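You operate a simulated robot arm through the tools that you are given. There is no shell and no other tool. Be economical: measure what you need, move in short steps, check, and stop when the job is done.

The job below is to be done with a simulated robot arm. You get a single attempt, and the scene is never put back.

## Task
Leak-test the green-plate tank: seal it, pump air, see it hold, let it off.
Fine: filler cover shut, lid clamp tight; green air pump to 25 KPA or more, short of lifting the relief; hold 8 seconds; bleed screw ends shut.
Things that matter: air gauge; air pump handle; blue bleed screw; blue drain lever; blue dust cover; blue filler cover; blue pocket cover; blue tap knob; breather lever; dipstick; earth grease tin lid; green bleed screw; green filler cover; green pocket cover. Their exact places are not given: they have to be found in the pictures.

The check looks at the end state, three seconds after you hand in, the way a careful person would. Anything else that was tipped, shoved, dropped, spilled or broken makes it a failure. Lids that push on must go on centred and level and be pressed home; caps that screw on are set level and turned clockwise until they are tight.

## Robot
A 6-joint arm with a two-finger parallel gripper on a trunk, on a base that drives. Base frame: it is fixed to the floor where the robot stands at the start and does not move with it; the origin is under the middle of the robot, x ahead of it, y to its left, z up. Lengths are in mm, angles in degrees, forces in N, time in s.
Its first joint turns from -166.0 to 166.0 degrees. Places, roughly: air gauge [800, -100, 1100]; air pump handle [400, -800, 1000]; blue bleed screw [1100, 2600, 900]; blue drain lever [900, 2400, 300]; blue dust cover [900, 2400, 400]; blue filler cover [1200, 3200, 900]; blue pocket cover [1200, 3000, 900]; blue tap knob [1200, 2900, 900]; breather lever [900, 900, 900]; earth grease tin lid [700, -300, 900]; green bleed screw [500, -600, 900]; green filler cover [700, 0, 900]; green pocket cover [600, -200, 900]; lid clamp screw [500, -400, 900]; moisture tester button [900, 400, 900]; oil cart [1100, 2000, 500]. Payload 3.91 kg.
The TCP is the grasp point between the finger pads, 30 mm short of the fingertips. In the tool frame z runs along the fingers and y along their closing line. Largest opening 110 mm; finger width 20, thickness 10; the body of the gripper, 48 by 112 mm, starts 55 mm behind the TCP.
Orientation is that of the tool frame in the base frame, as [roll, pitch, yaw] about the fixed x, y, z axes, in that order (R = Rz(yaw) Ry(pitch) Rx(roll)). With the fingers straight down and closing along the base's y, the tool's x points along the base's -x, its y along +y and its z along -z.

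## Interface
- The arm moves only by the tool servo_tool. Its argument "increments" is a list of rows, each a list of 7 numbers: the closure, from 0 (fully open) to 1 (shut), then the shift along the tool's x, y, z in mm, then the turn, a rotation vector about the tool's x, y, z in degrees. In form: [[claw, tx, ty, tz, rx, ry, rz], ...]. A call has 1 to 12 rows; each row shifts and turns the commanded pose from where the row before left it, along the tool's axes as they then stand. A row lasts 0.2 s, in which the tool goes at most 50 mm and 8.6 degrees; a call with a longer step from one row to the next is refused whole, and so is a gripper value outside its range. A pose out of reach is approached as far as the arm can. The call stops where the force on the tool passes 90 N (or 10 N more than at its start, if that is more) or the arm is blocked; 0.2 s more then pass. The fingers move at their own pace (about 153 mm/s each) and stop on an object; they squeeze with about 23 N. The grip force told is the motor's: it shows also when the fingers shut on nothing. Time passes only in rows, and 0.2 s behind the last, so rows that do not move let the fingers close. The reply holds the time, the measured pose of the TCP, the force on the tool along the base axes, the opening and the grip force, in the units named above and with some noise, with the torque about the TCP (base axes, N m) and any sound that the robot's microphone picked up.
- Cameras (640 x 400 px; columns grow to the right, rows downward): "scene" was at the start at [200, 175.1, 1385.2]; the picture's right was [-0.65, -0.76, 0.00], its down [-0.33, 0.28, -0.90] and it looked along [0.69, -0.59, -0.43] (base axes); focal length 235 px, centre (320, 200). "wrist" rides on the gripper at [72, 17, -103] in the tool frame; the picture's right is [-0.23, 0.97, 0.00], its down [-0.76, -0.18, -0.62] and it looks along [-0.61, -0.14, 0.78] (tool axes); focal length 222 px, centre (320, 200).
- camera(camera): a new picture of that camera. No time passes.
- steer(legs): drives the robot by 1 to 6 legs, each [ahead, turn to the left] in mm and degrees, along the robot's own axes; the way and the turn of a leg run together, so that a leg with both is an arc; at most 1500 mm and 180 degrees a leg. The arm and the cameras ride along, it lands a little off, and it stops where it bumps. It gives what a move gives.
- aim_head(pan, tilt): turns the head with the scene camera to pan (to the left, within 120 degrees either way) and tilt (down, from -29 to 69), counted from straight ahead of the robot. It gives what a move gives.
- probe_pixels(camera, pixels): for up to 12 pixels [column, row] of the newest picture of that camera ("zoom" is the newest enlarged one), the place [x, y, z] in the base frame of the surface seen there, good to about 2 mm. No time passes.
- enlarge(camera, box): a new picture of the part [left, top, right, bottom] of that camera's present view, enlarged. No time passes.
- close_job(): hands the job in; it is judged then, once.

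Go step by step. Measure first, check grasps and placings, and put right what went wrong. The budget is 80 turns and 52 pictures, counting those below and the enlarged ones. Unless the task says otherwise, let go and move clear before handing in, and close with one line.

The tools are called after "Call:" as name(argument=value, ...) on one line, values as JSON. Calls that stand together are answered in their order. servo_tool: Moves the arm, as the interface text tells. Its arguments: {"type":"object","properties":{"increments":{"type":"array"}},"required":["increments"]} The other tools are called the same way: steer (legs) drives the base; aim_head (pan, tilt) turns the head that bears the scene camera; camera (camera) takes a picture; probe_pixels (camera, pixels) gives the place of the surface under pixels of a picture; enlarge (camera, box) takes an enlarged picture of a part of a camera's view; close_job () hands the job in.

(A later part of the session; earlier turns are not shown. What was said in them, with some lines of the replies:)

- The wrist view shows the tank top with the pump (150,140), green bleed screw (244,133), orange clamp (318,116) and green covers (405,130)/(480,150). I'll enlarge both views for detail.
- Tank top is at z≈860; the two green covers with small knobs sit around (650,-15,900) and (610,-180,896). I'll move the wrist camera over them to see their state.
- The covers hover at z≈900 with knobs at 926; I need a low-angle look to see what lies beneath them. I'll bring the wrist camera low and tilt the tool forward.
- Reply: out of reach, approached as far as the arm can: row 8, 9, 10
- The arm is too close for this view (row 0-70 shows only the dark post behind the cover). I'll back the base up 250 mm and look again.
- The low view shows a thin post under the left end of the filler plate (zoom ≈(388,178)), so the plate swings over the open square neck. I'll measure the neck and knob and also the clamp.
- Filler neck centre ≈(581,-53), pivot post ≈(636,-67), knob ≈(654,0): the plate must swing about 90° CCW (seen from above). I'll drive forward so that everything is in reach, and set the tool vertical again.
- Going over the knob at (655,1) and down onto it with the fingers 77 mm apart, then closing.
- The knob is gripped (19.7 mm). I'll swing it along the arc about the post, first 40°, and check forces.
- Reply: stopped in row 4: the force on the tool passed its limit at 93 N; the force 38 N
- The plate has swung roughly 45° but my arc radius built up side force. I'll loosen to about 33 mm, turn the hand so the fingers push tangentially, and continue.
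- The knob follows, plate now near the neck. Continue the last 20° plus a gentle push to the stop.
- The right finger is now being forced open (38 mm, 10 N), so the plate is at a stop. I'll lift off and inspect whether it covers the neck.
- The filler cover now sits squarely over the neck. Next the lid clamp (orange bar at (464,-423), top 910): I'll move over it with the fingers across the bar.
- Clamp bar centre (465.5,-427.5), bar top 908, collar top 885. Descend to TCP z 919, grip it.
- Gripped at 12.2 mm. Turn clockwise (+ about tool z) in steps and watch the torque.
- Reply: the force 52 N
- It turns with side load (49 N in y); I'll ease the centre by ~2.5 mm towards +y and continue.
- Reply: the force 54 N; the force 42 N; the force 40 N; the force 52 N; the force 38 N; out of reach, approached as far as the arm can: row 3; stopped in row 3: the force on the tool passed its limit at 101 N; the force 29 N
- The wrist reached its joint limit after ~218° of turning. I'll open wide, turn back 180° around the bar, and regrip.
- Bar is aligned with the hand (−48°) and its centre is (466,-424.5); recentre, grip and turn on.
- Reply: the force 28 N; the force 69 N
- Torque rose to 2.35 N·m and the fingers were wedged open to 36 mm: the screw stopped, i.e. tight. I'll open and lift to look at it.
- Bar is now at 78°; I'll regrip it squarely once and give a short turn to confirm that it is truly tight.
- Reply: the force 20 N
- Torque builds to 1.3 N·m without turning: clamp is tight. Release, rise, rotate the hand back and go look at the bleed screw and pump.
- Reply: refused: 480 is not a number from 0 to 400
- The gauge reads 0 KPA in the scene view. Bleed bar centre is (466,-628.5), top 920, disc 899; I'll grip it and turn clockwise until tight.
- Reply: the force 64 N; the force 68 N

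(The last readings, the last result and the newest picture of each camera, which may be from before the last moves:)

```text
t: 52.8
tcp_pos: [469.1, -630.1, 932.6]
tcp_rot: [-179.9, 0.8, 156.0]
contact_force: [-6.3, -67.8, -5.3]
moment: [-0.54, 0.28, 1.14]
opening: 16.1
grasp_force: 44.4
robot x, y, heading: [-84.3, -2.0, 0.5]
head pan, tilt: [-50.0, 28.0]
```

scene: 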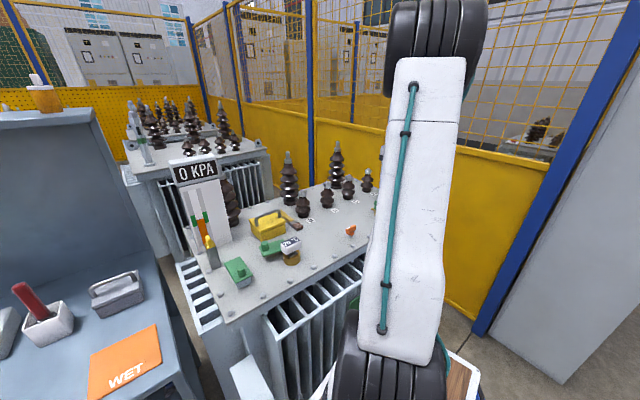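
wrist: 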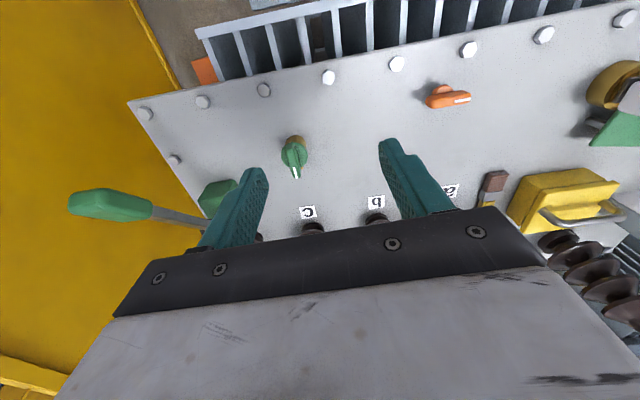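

The bleed bar doesn't turn (fingers wedge to 16 mm, 1.1 N·m), so it is already shut. I'll release, rise, and move above the pump handle (≈(390,-751,1038)).

Call:
probe_pixels(camera="wrist", pixels=[[40, 150], [100, 300], [30, 320], [130, 225], [130, 190]])

Call:
servo_tool(increments=[[1, 0, 0, 0, 0, 0, -6], [1, 0, 0, 0, 0, 0, -6], [0.5, 0, 0, 0, 0, 0, 0], [0.5, 0, 0, 0, 0, 0, -4], [0.5, 0, 0, -45, 0, 0, 0], [0.5, 0, 0, -45, 0, 0, 0], [0.5, 0, 0, -45, 0, 0, 0], [0.5, 0, 0, -45, 0, 0, 0], [0.5, 0, 0, 0, 0, 0, 0]])

Call:
camera(camera="wrist")

```text
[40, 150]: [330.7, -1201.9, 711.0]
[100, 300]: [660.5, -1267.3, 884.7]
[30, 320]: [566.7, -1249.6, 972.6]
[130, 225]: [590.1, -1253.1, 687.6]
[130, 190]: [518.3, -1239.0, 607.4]
```

```text
t: 54.8
tcp_pos: [468.0, -625.0, 1115.1]
tcp_rot: [-179.9, 0.6, 172.1]
contact_force: [-0.5, -0.1, 0.6]
moment: [0.0, 0.01, -0.04]
opening: 55.0
grasp_force: 0.1
robot x, y, heading: [-82.6, -0.6, 0.8]
head pan, tilt: [-50.0, 28.0]
```

```text
20 pictures are left
```

wrist: 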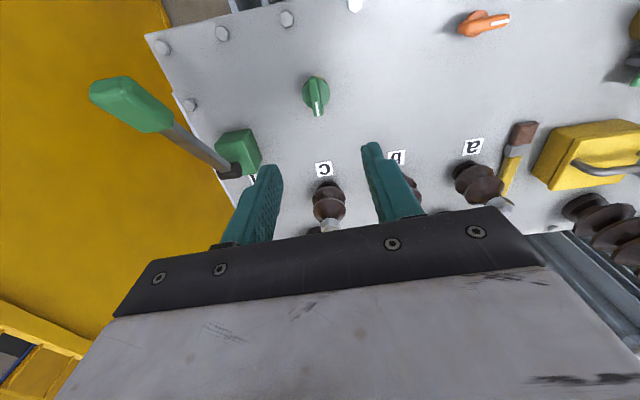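

Call:
probe_pixels(camera="wrist", pixels=[[95, 90], [125, 82], [160, 118], [150, 130], [130, 105], [110, 85], [145, 118], [180, 135], [200, 150], [228, 172], [222, 165], [235, 150]])

```text
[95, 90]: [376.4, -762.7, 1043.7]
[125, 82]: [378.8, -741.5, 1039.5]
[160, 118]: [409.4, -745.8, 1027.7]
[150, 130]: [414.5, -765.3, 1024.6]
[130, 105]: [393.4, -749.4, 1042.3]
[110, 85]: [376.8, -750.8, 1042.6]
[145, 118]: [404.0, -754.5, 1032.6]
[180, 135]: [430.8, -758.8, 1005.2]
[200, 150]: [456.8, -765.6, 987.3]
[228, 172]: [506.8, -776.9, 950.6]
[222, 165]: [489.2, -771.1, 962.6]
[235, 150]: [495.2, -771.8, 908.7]
```

Handle centre ≈(393,-753,1032), 24 mm wide; pivot ≈(507,-776,946), so radius 145, at 36° up. Go down on it and grip.

Call:
servo_tool(increments=[[0.4, 11, -35.4, 0, 0, 0, 5], [0.4, 11, -35.4, 0, 0, 0, 0], [0.4, 11, -35.4, 0, 0, 0, 0], [0.4, 11, -35.4, 0, 0, 0, 0], [0.4, 0, 0, 40, 0, 0, 0], [0.4, 0, 0, 43, 0, 0, 0], [0.4, 0, 0, 0, 0, 0, 0], [1, 0, 0, 0, 0, 0, 0], [1, 0, 0, 0, 0, 0, 0], [1, 0, 0, 0, 0, 0, 0]])

Call:
camera(camera="wrist")

Call:
camera(camera="scene")

```text
t: 57.0
tcp_pos: [394.5, -758.4, 1029.8]
tcp_rot: [-179.8, 0.7, 166.9]
contact_force: [-7.8, -56.4, 2.5]
moment: [0.14, -0.36, 0.91]
opening: 34.5
grasp_force: 44.9
robot x, y, heading: [-84.6, 0.5, 0.6]
head pan, tilt: [-50.0, 28.0]
```

```text
19 pictures are left
```

wrist: 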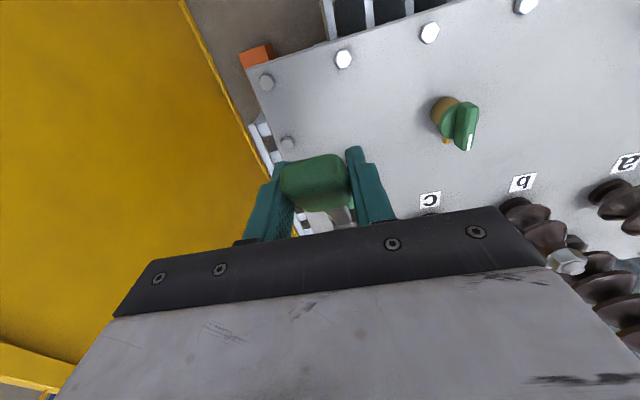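

```text
18 pictures are left
```

scene: 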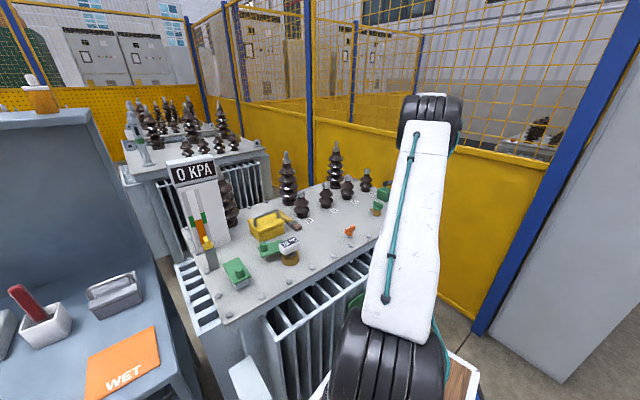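

Grip is on the 34 mm handle (0 KPA at start). I'll relieve the sideways offset and push down 20° of arc first.

Call:
servo_tool(increments=[[1, 0, -5, 0, 0, 0, 0], [1, 7, 0, 10.5, 0, 0, 0], [1, 6.2, 0, 11, 0, 0, 0], [1, 5, 0, 11.7, 0, 0, 0], [1, 4.2, 0, 11.9, 0, 0, 0]])

Call:
enlarge(camera="scene", box=[160, 150, 240, 260])

```text
t: 58.2
tcp_pos: [372.8, -755.5, 983.9]
tcp_rot: [-180.0, 0.5, 167.1]
contact_force: [4.6, -4.6, 9.7]
moment: [0.25, -1.22, 0.78]
opening: 34.2
grasp_force: 45.4
robot x, y, heading: [-83.7, 0.5, 0.5]
head pan, tilt: [-50.0, 28.0]
```

```text
3.64 times, centred on (200, 205) of scene
```

zoom: 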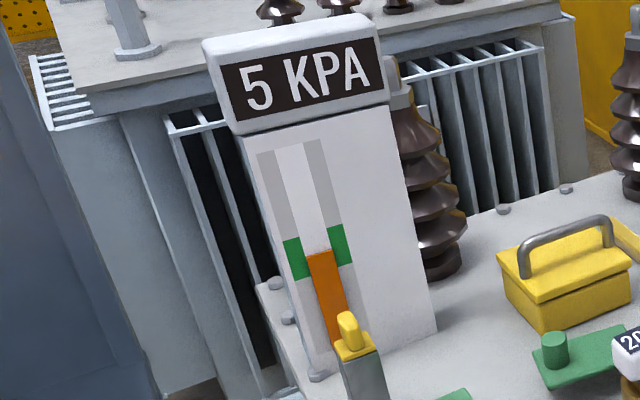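

Pressure 5 KPA after half a stroke. Continue down another ~20°.

Call:
servo_tool(increments=[[1, 3, 0, 12.3, 0, 0, 0], [1, 2, 0, 12.4, 0, 0, 0], [1, 0.8, 0, 12.6, 0, 0, 0], [1, 0, 0, 12.7, 0, 0, 0]])

Call:
enlarge(camera="scene", box=[160, 150, 240, 260])

```text
t: 59.2
tcp_pos: [367.7, -754.4, 937.6]
tcp_rot: [-179.7, 0.7, 167.1]
contact_force: [-4.2, 8.2, 31.0]
moment: [0.87, -0.24, 0.94]
opening: 34.9
grasp_force: 45.0
robot x, y, heading: [-85.0, 2.0, 0.6]
head pan, tilt: [-50.0, 28.0]
```

```text
3.64 times, centred on (200, 205) of scene
```

zoom: 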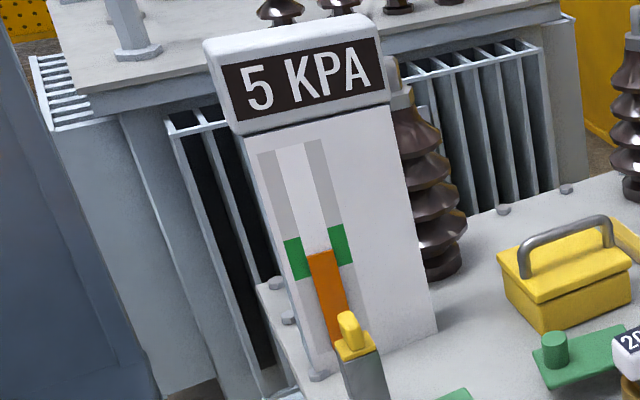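

Still 5 KPA, so a stroke seems to give about 5. Do one full up–down stroke and read again.

Call:
servo_tool(increments=[[1, -0.8, 0, -25.3, 0, 0, 0], [1, -5, 0, -24.7, 0, 0, 0], [1, -9.2, 0, -23.6, 0, 0, 0], [1, -13.2, 0, -21.5, 0, 0, 0], [1, 13.2, 0, 21.5, 0, 0, 0], [1, 9.2, 0, 23.6, 0, 0, 0], [1, 5, 0, 24.7, 0, 0, 0], [1, 0.8, 0, 20.3, 0, 0, 0], [1, 0, 0, 0, 0, 0, 0]])

Call:
enlarge(camera="scene", box=[160, 150, 240, 260])

```text
t: 61.2
tcp_pos: [367.2, -753.5, 940.5]
tcp_rot: [180.0, 0.5, 166.9]
contact_force: [-21.5, 32.1, 9.8]
moment: [-0.57, -0.75, 1.07]
opening: 34.1
grasp_force: 44.9
robot x, y, heading: [-84.6, -1.5, 0.6]
head pan, tilt: [-50.0, 28.0]
```

```text
3.64 times, centred on (200, 205) of scene
```

zoom: 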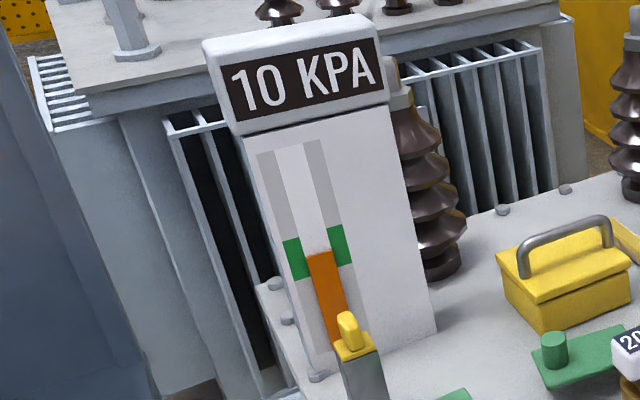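

10 KPA: exactly 5 per stroke. Three more strokes, easing the slight sideways load.

Call:
servo_tool(increments=[[1, -0.8, 2, -20.3, 0, 0, 0], [1, -5, 0, -24.7, 0, 0, 0], [1, -9.2, 0, -23.6, 0, 0, 0], [1, -13.2, 0, -21.5, 0, 0, 0], [1, 13.2, 0, 21.5, 0, 0, 0], [1, 9.2, 0, 23.6, 0, 0, 0], [1, 5, 0, 24.7, 0, 0, 0], [1, 0.8, 0, 20.3, 0, 0, 0], [1, 0, 0, 0, 0, 0, 0]])

Call:
servo_tool(increments=[[1, -0.8, 0, -20.3, 0, 0, 0], [1, -5, 0, -24.7, 0, 0, 0], [1, -9.2, 0, -23.6, 0, 0, 0], [1, -13.2, 0, -21.5, 0, 0, 0], [1, 13.2, 0, 21.5, 0, 0, 0], [1, 9.2, 0, 23.6, 0, 0, 0], [1, 5, 0, 24.7, 0, 0, 0], [1, 0.8, 0, 20.3, 0, 0, 0], [1, 0, 0, 0, 0, 0, 0]])

Call:
enlarge(camera="scene", box=[160, 150, 240, 260])

```text
t: 63.2
tcp_pos: [365.9, -753.2, 940.3]
tcp_rot: [-179.9, 0.6, 167.0]
contact_force: [-28.9, -13.0, 12.6]
moment: [0.27, -1.22, 0.84]
opening: 34.2
grasp_force: 44.8
robot x, y, heading: [-85.7, -0.4, 0.6]
head pan, tilt: [-50.0, 28.0]
```

```text
t: 65.2
tcp_pos: [366.6, -753.1, 939.7]
tcp_rot: [-180.0, 0.5, 167.0]
contact_force: [-33.3, -23.1, 11.0]
moment: [0.47, -1.05, 0.82]
opening: 34.3
grasp_force: 44.9
robot x, y, heading: [-81.2, -4.2, 0.6]
head pan, tilt: [-50.0, 28.0]
```

```text
3.64 times, centred on (200, 205) of scene
```

zoom: 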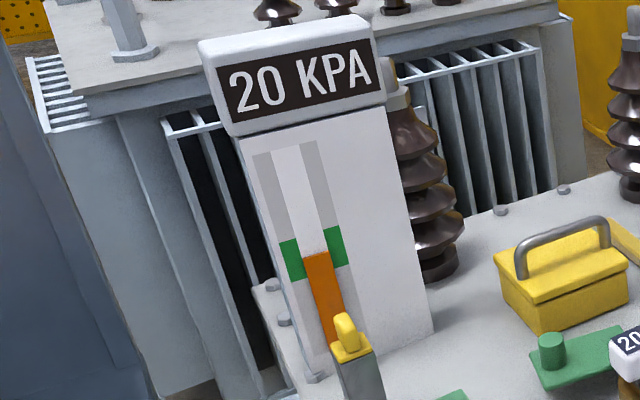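

20 KPA. One more stroke.

Call:
servo_tool(increments=[[1, -0.8, 0, -20.3, 0, 0, 0], [1, -5, 0, -24.7, 0, 0, 0], [1, -9.2, 0, -23.6, 0, 0, 0], [1, -13.2, 0, -21.5, 0, 0, 0], [1, 13.2, 0, 21.5, 0, 0, 0], [1, 9.2, 0, 23.6, 0, 0, 0], [1, 5, 0, 24.7, 0, 0, 0], [1, 0.8, 0, 20.3, 0, 0, 0], [1, 0, 0, 0, 0, 0, 0]])

Call:
enlarge(camera="scene", box=[160, 150, 240, 260])

```text
t: 67.2
tcp_pos: [367.9, -753.3, 938.7]
tcp_rot: [180.0, 0.7, 167.0]
contact_force: [-32.3, -29.9, 11.6]
moment: [0.62, -1.18, 0.71]
opening: 34.1
grasp_force: 44.4
robot x, y, heading: [-84.3, -2.4, 0.4]
head pan, tilt: [-50.0, 28.0]
```

```text
3.64 times, centred on (200, 205) of scene
```

zoom: 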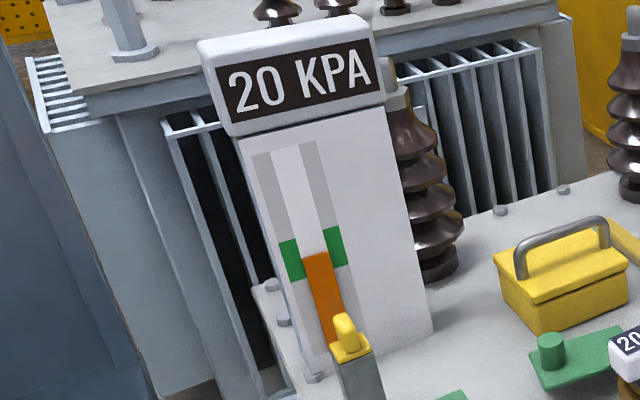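

Display still 20 (it may round to 5s, or that upstroke fell short). I'll do one more full stroke and read again.

Call:
servo_tool(increments=[[1, -0.8, 0, -20.3, 0, 0, 0], [1, -5, 0, -24.7, 0, 0, 0], [1, -9.2, 0, -23.6, 0, 0, 0], [1, -13.2, 0, -21.5, 0, 0, 0], [1, 0, 0, 0, 0, 0, 0]])

Call:
servo_tool(increments=[[1, 13.2, 0, 21.5, 0, 0, 0], [1, 9.2, 0, 23.6, 0, 0, 0], [1, 5, 0, 24.7, 0, 0, 0], [1, 0.8, 0, 20.3, 0, 0, 0], [1, 0, 0, 0, 0, 0, 0]])

Call:
enlarge(camera="scene", box=[160, 150, 240, 260])

```text
t: 68.4
tcp_pos: [394.9, -758.8, 1028.7]
tcp_rot: [179.9, 0.5, 167.0]
contact_force: [-11.7, -12.0, -29.5]
moment: [0.34, -0.11, 0.92]
opening: 34.3
grasp_force: 45.3
robot x, y, heading: [-83.6, -1.4, 0.5]
head pan, tilt: [-50.0, 28.0]
```

```text
t: 69.6
tcp_pos: [367.5, -753.8, 942.6]
tcp_rot: [-179.6, 0.8, 167.0]
contact_force: [-21.9, -21.1, 30.5]
moment: [0.23, -0.55, 0.65]
opening: 34.3
grasp_force: 45.4
robot x, y, heading: [-84.7, -1.1, 0.5]
head pan, tilt: [-50.0, 28.0]
```

```text
3.64 times, centred on (200, 205) of scene
```

zoom: 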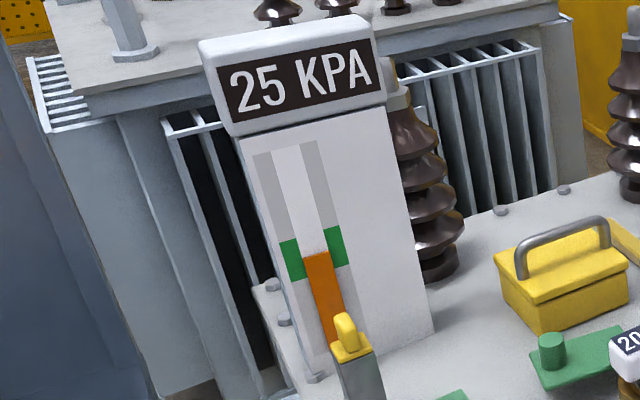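

25 KPA, no relief sound. Now hold: raise the handle gently (no downstroke), let go, and wait while keeping an eye on the gauge.

Call:
servo_tool(increments=[[1, -0.8, 0, -20.3, 0, 0, 0], [1, -5, 0, -24.7, 0, 0, 0], [1, -9.2, 0, -23.6, 0, 0, 0], [1, -13.2, 0, -20, 0, 0, 0], [1, 0, 0, 0, 0, 0, 0], [0.4, 0, 0, 0, 0, 0, 0], [0.4, 0, 0, 0, 0, 0, 0], [0.4, 0, 0, -40, 0, 0, 0], [0.4, 0, 0, -45, 0, 0, 0], [0.4, 0, 0, 0, 0, 0, 0]])

Call:
enlarge(camera="scene", box=[160, 150, 240, 260])

```text
t: 71.8
tcp_pos: [393.8, -757.4, 1113.1]
tcp_rot: [179.9, 0.6, 167.0]
contact_force: [0.6, -0.3, 0.3]
moment: [0.01, 0.05, 0.0]
opening: 65.8
grasp_force: 0.0
robot x, y, heading: [-84.8, -0.5, 0.5]
head pan, tilt: [-50.0, 28.0]
```

```text
3.64 times, centred on (200, 205) of scene
```

zoom: 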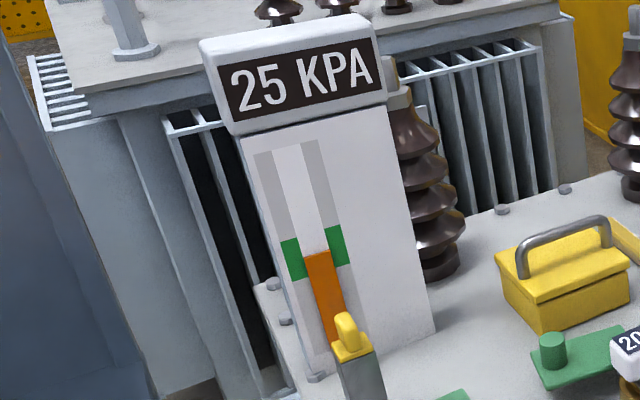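

Holding at 25. During the hold I'll move over the bleed screw and turn the hand half a turn so there is wrist room to open it, all without touching.

Call:
servo_tool(increments=[[0.4, -11, 34.7, 0, 0, 0, 8.5], [0.4, 0, 0, 0, 0, 0, -8.5], [0.4, -11, 34.7, 0, 0, 0, 0], [0.4, -11, 34.7, 0, 0, 0, 0], [0.4, -11, 34.7, 0, 0, 0, 0], [0.4, 0, 0, 0, 0, 0, 8.5], [0.4, 0, 0, 0, 0, 0, 8.5], [0.4, 0, 0, 0, 0, 0, 8.5], [0.4, 0, 0, 0, 0, 0, 8.5], [0.4, 0, 0, 0, 0, 0, 8.5], [0.4, 0, 0, 0, 0, 0, 8.5], [0.4, 0, 0, 0, 0, 0, 8.5]])

Call:
servo_tool(increments=[[0.4, 0, 0, 0, 0, 0, 8.5], [0.4, 0, 0, 0, 0, 0, 8.5], [0.4, 0, 0, 0, 0, 0, 8.5], [0.4, 0, 0, 0, 0, 0, 8.5], [0.4, 0, 0, 0, 0, 0, 8.5], [0.4, 0, 0, 0, 0, 0, 8.5], [0.4, 0, 0, 0, 0, 0, 8.5], [0.4, 0, 0, 0, 0, 0, 8.5], [0.4, 0, 0, 0, 0, 0, 8.5], [0.4, 0, 0, 0, 0, 0, 8.5], [0.4, 0, 0, 0, 0, 0, 8.5], [0.4, 0, 0, 0, 0, 0, 8.5]])

Call:
servo_tool(increments=[[0.4, 0, 0, 0, 0, 0, 8.5], [0.4, 0, 0, 0, 0, 0, 8.5], [0.4, 0, 0, 0, 0, 0, 0], [0.4, 0, 0, 0, 0, 0, 0], [0.4, 0, 0, 0, 0, 0, 0], [0.4, 0, 0, 0, 0, 0, 0], [0.4, 0, 0, 0, 0, 0, 0], [0.4, 0, 0, 0, 0, 0, 0], [0.4, 0, 0, 0, 0, 0, 0], [0.4, 0, 0, 0, 0, 0, 0], [0.4, 0, 0, 0, 0, 0, 0], [0.4, 0, 0, 0, 0, 0, 0]])

Call:
camera(camera="wrist")

Call:
enlarge(camera="scene", box=[160, 150, 240, 260])

```text
t: 74.4
tcp_pos: [467.4, -632.4, 1112.5]
tcp_rot: [179.5, 0.3, 107.4]
contact_force: [0.1, -0.1, 0.4]
moment: [0.02, 0.01, 0.0]
opening: 66.0
grasp_force: 0.0
robot x, y, heading: [-82.2, -1.0, 0.6]
head pan, tilt: [-50.0, 28.0]
```

```text
t: 77.0
tcp_pos: [467.9, -633.7, 1113.8]
tcp_rot: [179.8, -0.5, 5.4]
contact_force: [0.6, -0.8, 0.0]
moment: [0.02, -0.02, -0.01]
opening: 66.0
grasp_force: 0.0
robot x, y, heading: [-85.4, -0.1, 0.5]
head pan, tilt: [-50.0, 28.0]
```

```text
t: 79.6
tcp_pos: [468.6, -633.2, 1113.5]
tcp_rot: [180.0, -0.6, -11.3]
contact_force: [0.2, 0.0, 0.1]
moment: [-0.01, -0.01, -0.02]
opening: 65.9
grasp_force: 0.0
robot x, y, heading: [-80.6, -3.8, 0.7]
head pan, tilt: [-50.0, 28.0]
```

```text
10 pictures are left
```

wrist: 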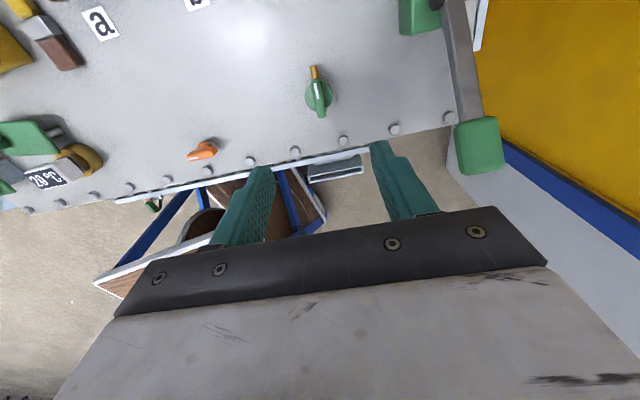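

```text
3.64 times, centred on (200, 205) of scene
```

zoom: 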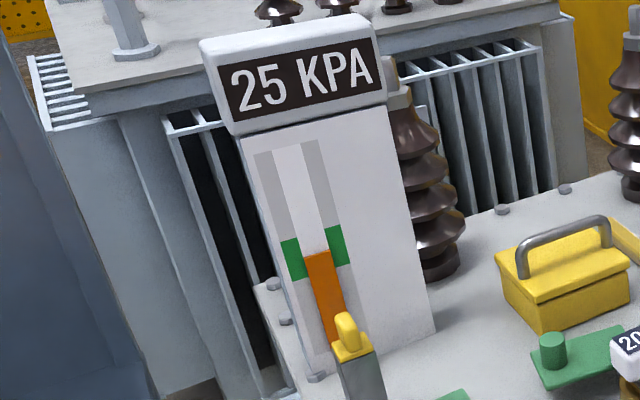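

Call:
probe_pixels(camera="wrist", pixels=[[480, 140], [463, 80], [317, 100], [318, 115], [318, 84], [315, 72], [308, 92], [331, 97], [470, 165]])

```text
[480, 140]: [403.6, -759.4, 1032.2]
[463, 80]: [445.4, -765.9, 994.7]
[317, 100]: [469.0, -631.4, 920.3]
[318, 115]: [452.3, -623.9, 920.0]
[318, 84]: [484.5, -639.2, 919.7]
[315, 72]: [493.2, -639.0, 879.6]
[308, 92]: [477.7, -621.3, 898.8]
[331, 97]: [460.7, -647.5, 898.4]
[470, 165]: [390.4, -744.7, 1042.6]
```

Gauge held 25 KPA for 10 s (t 69.6→79.6) and the handle stays up. Bleed bar is centred (468.4,-631.5) at −25°; I'll grip it aligned and turn it counter-clockwise to let the air off.

Call:
servo_tool(increments=[[0.4, -0.7, -1.5, 40, 0, 0, 6.8], [0.4, 0, 0, 45, 0, 0, 6.8], [0.4, 0, 0, 45, 0, 0, 0], [0.4, 0, 0, 45, 0, 0, 0], [0.4, 0, 0, 6, 0, 0, 0], [0.4, 0, 0, 0, 0, 0, 0], [1, 0, 0, 0, 0, 0, 0], [1, 0, 0, 0, 0, 0, 0], [1, 0, 0, 0, 0, 0, 0]])

Call:
servo_tool(increments=[[1, 0, 0, 0, 0, 0, -8], [1, 0, 0, 0, 0, 0, -8], [1, 0, 0, 0, 0, 0, -8], [1, 0, 0, 0, 0, 0, -8], [1, 0, 0, 0, 0, 0, -8], [1, 0, 0, 0, 0, 0, -8], [1, 0, 0, 0, 0, 0, 0]])

Call:
enlarge(camera="scene", box=[160, 150, 240, 260])

```text
t: 81.6
tcp_pos: [470.0, -630.7, 933.8]
tcp_rot: [-179.8, -0.6, -25.1]
contact_force: [-0.1, -3.3, -4.4]
moment: [-0.16, -0.17, 0.95]
opening: 16.2
grasp_force: 44.5
robot x, y, heading: [-85.4, -2.6, 0.4]
head pan, tilt: [-50.0, 28.0]
```

```text
t: 83.2
tcp_pos: [469.4, -631.1, 933.4]
tcp_rot: [179.7, -0.6, 23.0]
contact_force: [-2.5, 20.4, -2.3]
moment: [1.32, -0.89, -0.02]
opening: 11.8
grasp_force: 45.2
robot x, y, heading: [-83.6, -2.8, 0.8]
head pan, tilt: [-50.0, 28.0]
```

```text
3.64 times, centred on (200, 205) of scene
```

zoom: 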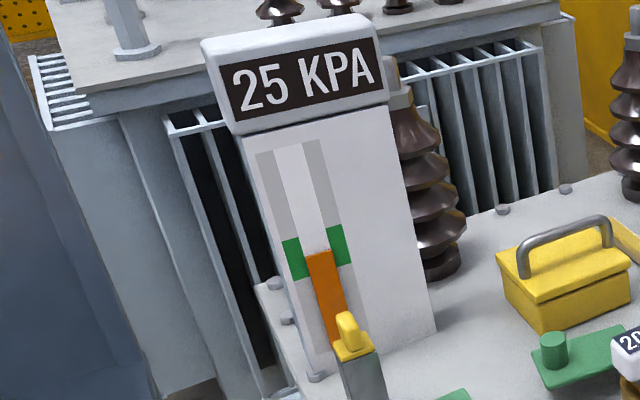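

The bar turned about 35° ccw, still 25 KPA. Keep opening.

Call:
servo_tool(increments=[[1, 0, 0, 0, 0, 0, -8], [1, 0, 0, 0, 0, 0, -8], [1, 0, 0, 0, 0, 0, -8], [1, 0, 0, 0, 0, 0, -8], [1, 0, 0, 0, 0, 0, -8], [1, 0, 0, 0, 0, 0, -8], [1, 0, 0, 0, 0, 0, -8], [1, 0, 0, 0, 0, 0, -8], [1, 0, 0, 0, 0, 0, 0], [1, 0, 0, 0, 0, 0, 0]])

Call:
enlarge(camera="scene", box=[160, 150, 240, 260])

```text
t: 85.4
tcp_pos: [468.1, -629.8, 933.8]
tcp_rot: [179.6, 0.0, 87.0]
contact_force: [-26.3, 29.8, -4.4]
moment: [0.89, 1.21, -0.02]
opening: 12.0
grasp_force: 44.9
robot x, y, heading: [-89.1, -2.0, 0.3]
head pan, tilt: [-50.0, 28.0]
```

```text
3.64 times, centred on (200, 205) of scene
```

zoom: 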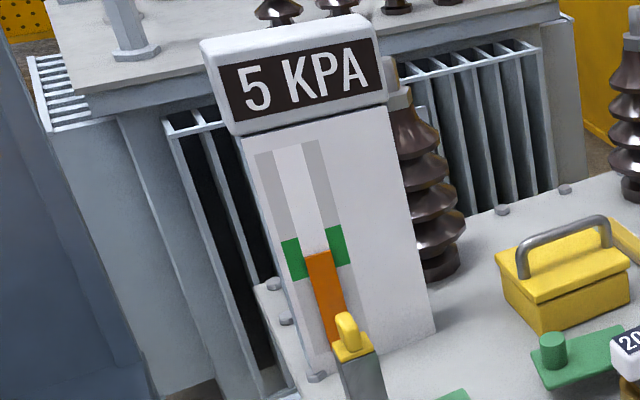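

The air is coming off: 5 KPA. Wait until it's at 0.

Call:
servo_tool(increments=[[1, 0, 0, 0, 0, 0, 0], [1, 0, 0, 0, 0, 0, 0], [1, 0, 0, 0, 0, 0, 0], [1, 0, 0, 0, 0, 0, 0], [1, 0, 0, 0, 0, 0, 0], [1, 0, 0, 0, 0, 0, 0], [1, 0, 0, 0, 0, 0, 0], [1, 0, 0, 0, 0, 0, 0], [1, 0, 0, 0, 0, 0, 0], [1, 0, 0, 0, 0, 0, 0], [1, 0, 0, 0, 0, 0, 0], [1, 0, 0, 0, 0, 0, 0]])

Call:
servo_tool(increments=[[1, 0, 0, 0, 0, 0, 0], [1, 0, 0, 0, 0, 0, 0], [1, 0, 0, 0, 0, 0, 0], [1, 0, 0, 0, 0, 0, 0], [1, 0, 0, 0, 0, 0, 0], [1, 0, 0, 0, 0, 0, 0], [1, 0, 0, 0, 0, 0, 0], [1, 0, 0, 0, 0, 0, 0], [1, 0, 0, 0, 0, 0, 0], [1, 0, 0, 0, 0, 0, 0], [1, 0, 0, 0, 0, 0, 0], [1, 0, 0, 0, 0, 0, 0]])

Call:
enlarge(camera="scene", box=[160, 150, 240, 260])

```text
t: 88.0
tcp_pos: [468.2, -630.9, 933.0]
tcp_rot: [179.4, 0.1, 86.9]
contact_force: [-43.7, 20.9, -7.3]
moment: [0.21, 1.55, -0.01]
opening: 12.1
grasp_force: 45.1
robot x, y, heading: [-84.9, -3.9, 0.7]
head pan, tilt: [-50.0, 28.0]
```

```text
t: 90.6
tcp_pos: [467.9, -631.0, 933.1]
tcp_rot: [179.5, -0.1, 86.9]
contact_force: [-47.9, 17.2, -7.1]
moment: [0.42, 1.65, 0.02]
opening: 11.8
grasp_force: 45.5
robot x, y, heading: [-84.9, -2.6, 0.5]
head pan, tilt: [-50.0, 28.0]
```

```text
3.64 times, centred on (200, 205) of scene
```

zoom: 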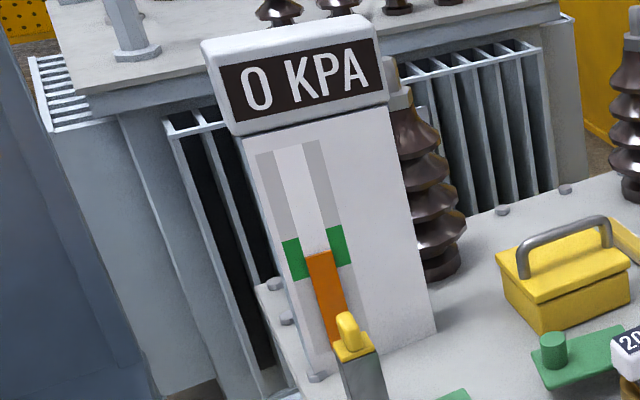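

0 KPA. Now close the bleed screw clockwise until the torque rises.

Call:
servo_tool(increments=[[1, 0, -2, 0, 0, 0, 0], [1, 0, 0, 0, 0, 0, 8], [1, 0, 0, 0, 0, 0, 8], [1, 0, 0, 0, 0, 0, 8], [1, 0, 0, 0, 0, 0, 8], [1, 0, 0, 0, 0, 0, 8], [1, 0, 0, 0, 0, 0, 8], [1, 0, 0, 0, 0, 0, 8], [1, 0, 0, 0, 0, 0, 8], [1, 0, 0, 0, 0, 0, 8], [1, 0, 0, 0, 0, 0, 0]])

Call:
servo_tool(increments=[[1, 0, 0, 0, 0, 0, 8], [1, 0, 0, 0, 0, 0, 8], [1, 0, 0, 0, 0, 0, 8], [1, 0, 0, 0, 0, 0, 5], [1, 0, 0, 0, 0, 0, 5], [1, 0, 0, 0, 0, 0, 0]])

```text
t: 93.0
tcp_pos: [467.2, -631.0, 932.3]
tcp_rot: [179.7, -0.5, 14.9]
contact_force: [-4.3, 23.9, -5.1]
moment: [0.85, 0.88, 0.01]
opening: 12.0
grasp_force: 45.0
robot x, y, heading: [-84.8, 1.2, 0.7]
head pan, tilt: [-50.0, 28.0]
```

```text
t: 94.4
tcp_pos: [468.4, -631.2, 932.8]
tcp_rot: [-180.0, -0.7, -19.1]
contact_force: [-4.1, 24.4, -1.6]
moment: [0.56, 0.17, 1.15]
opening: 14.3
grasp_force: 45.8
robot x, y, heading: [-82.7, 0.2, 0.6]
head pan, tilt: [-50.0, 28.0]
```

Torque is at 1.15 N·m and the fingers start wedging: bleed is shut tight. Release straight, lift clear and check.

Call:
servo_tool(increments=[[0.3, 0, 0, 0, 0, 0, 0], [0.3, 0, 0, 0, 0, 0, 0], [0.3, 0, 0, -45, 0, 0, 0], [0.3, 0, 0, -45, 0, 0, 0], [0.3, 0, 0, -45, 0, 0, 0], [0.3, 0, 0, -45, 0, 0, 0], [0.3, 0, 0, -30, 0, 0, 0], [0.3, 0, 0, 0, 0, 0, 0]])

Call:
camera(camera="wrist")

Call:
camera(camera="scene")

```text
t: 96.2
tcp_pos: [465.9, -632.5, 1143.2]
tcp_rot: [179.9, -0.5, -19.0]
contact_force: [0.0, -0.1, -0.2]
moment: [-0.01, 0.01, -0.01]
opening: 77.0
grasp_force: 0.1
robot x, y, heading: [-82.0, 1.7, 0.5]
head pan, tilt: [-50.0, 28.0]
```

```text
5 pictures are left
```

wrist: 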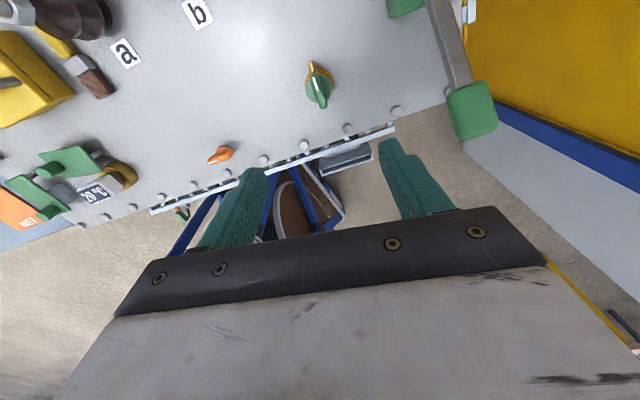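

```text
4 pictures are left
```

scene: 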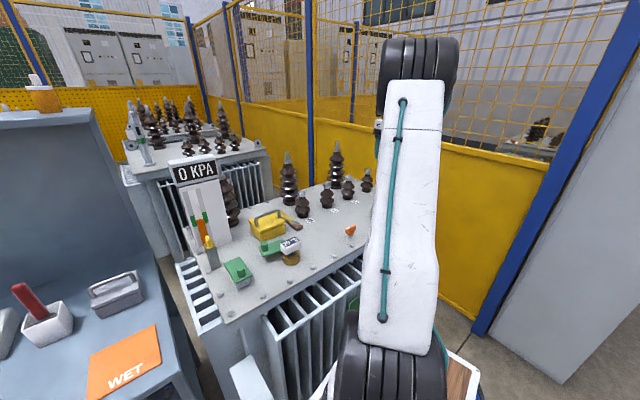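

Call:
probe_pixels(camera="wrist", pixels=[[322, 105], [312, 70], [317, 88], [314, 75], [320, 100]])

```text
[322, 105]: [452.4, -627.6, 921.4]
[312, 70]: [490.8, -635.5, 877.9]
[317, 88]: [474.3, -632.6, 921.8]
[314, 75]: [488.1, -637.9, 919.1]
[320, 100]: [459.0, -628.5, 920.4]
```

The bleed bar is back at its shut angle (about −16°, pixels (322,105) to (314,75)). The gauge reads 0 KPA, the filler cover is shut, the clamp is tight and the arm is clear, so I'm handing in.

Call:
close_job()

```text
The job is handed in.
```

The green-plate tank passed its leak test: with the filler cover shut and the lid clamp tight, I pumped it to a gauge reading of 25 KPA (the gauge seems to read in steps of 5). It held for 10 s with no relief sound, I bled it to 0, and the bleed screw is shut tight again.
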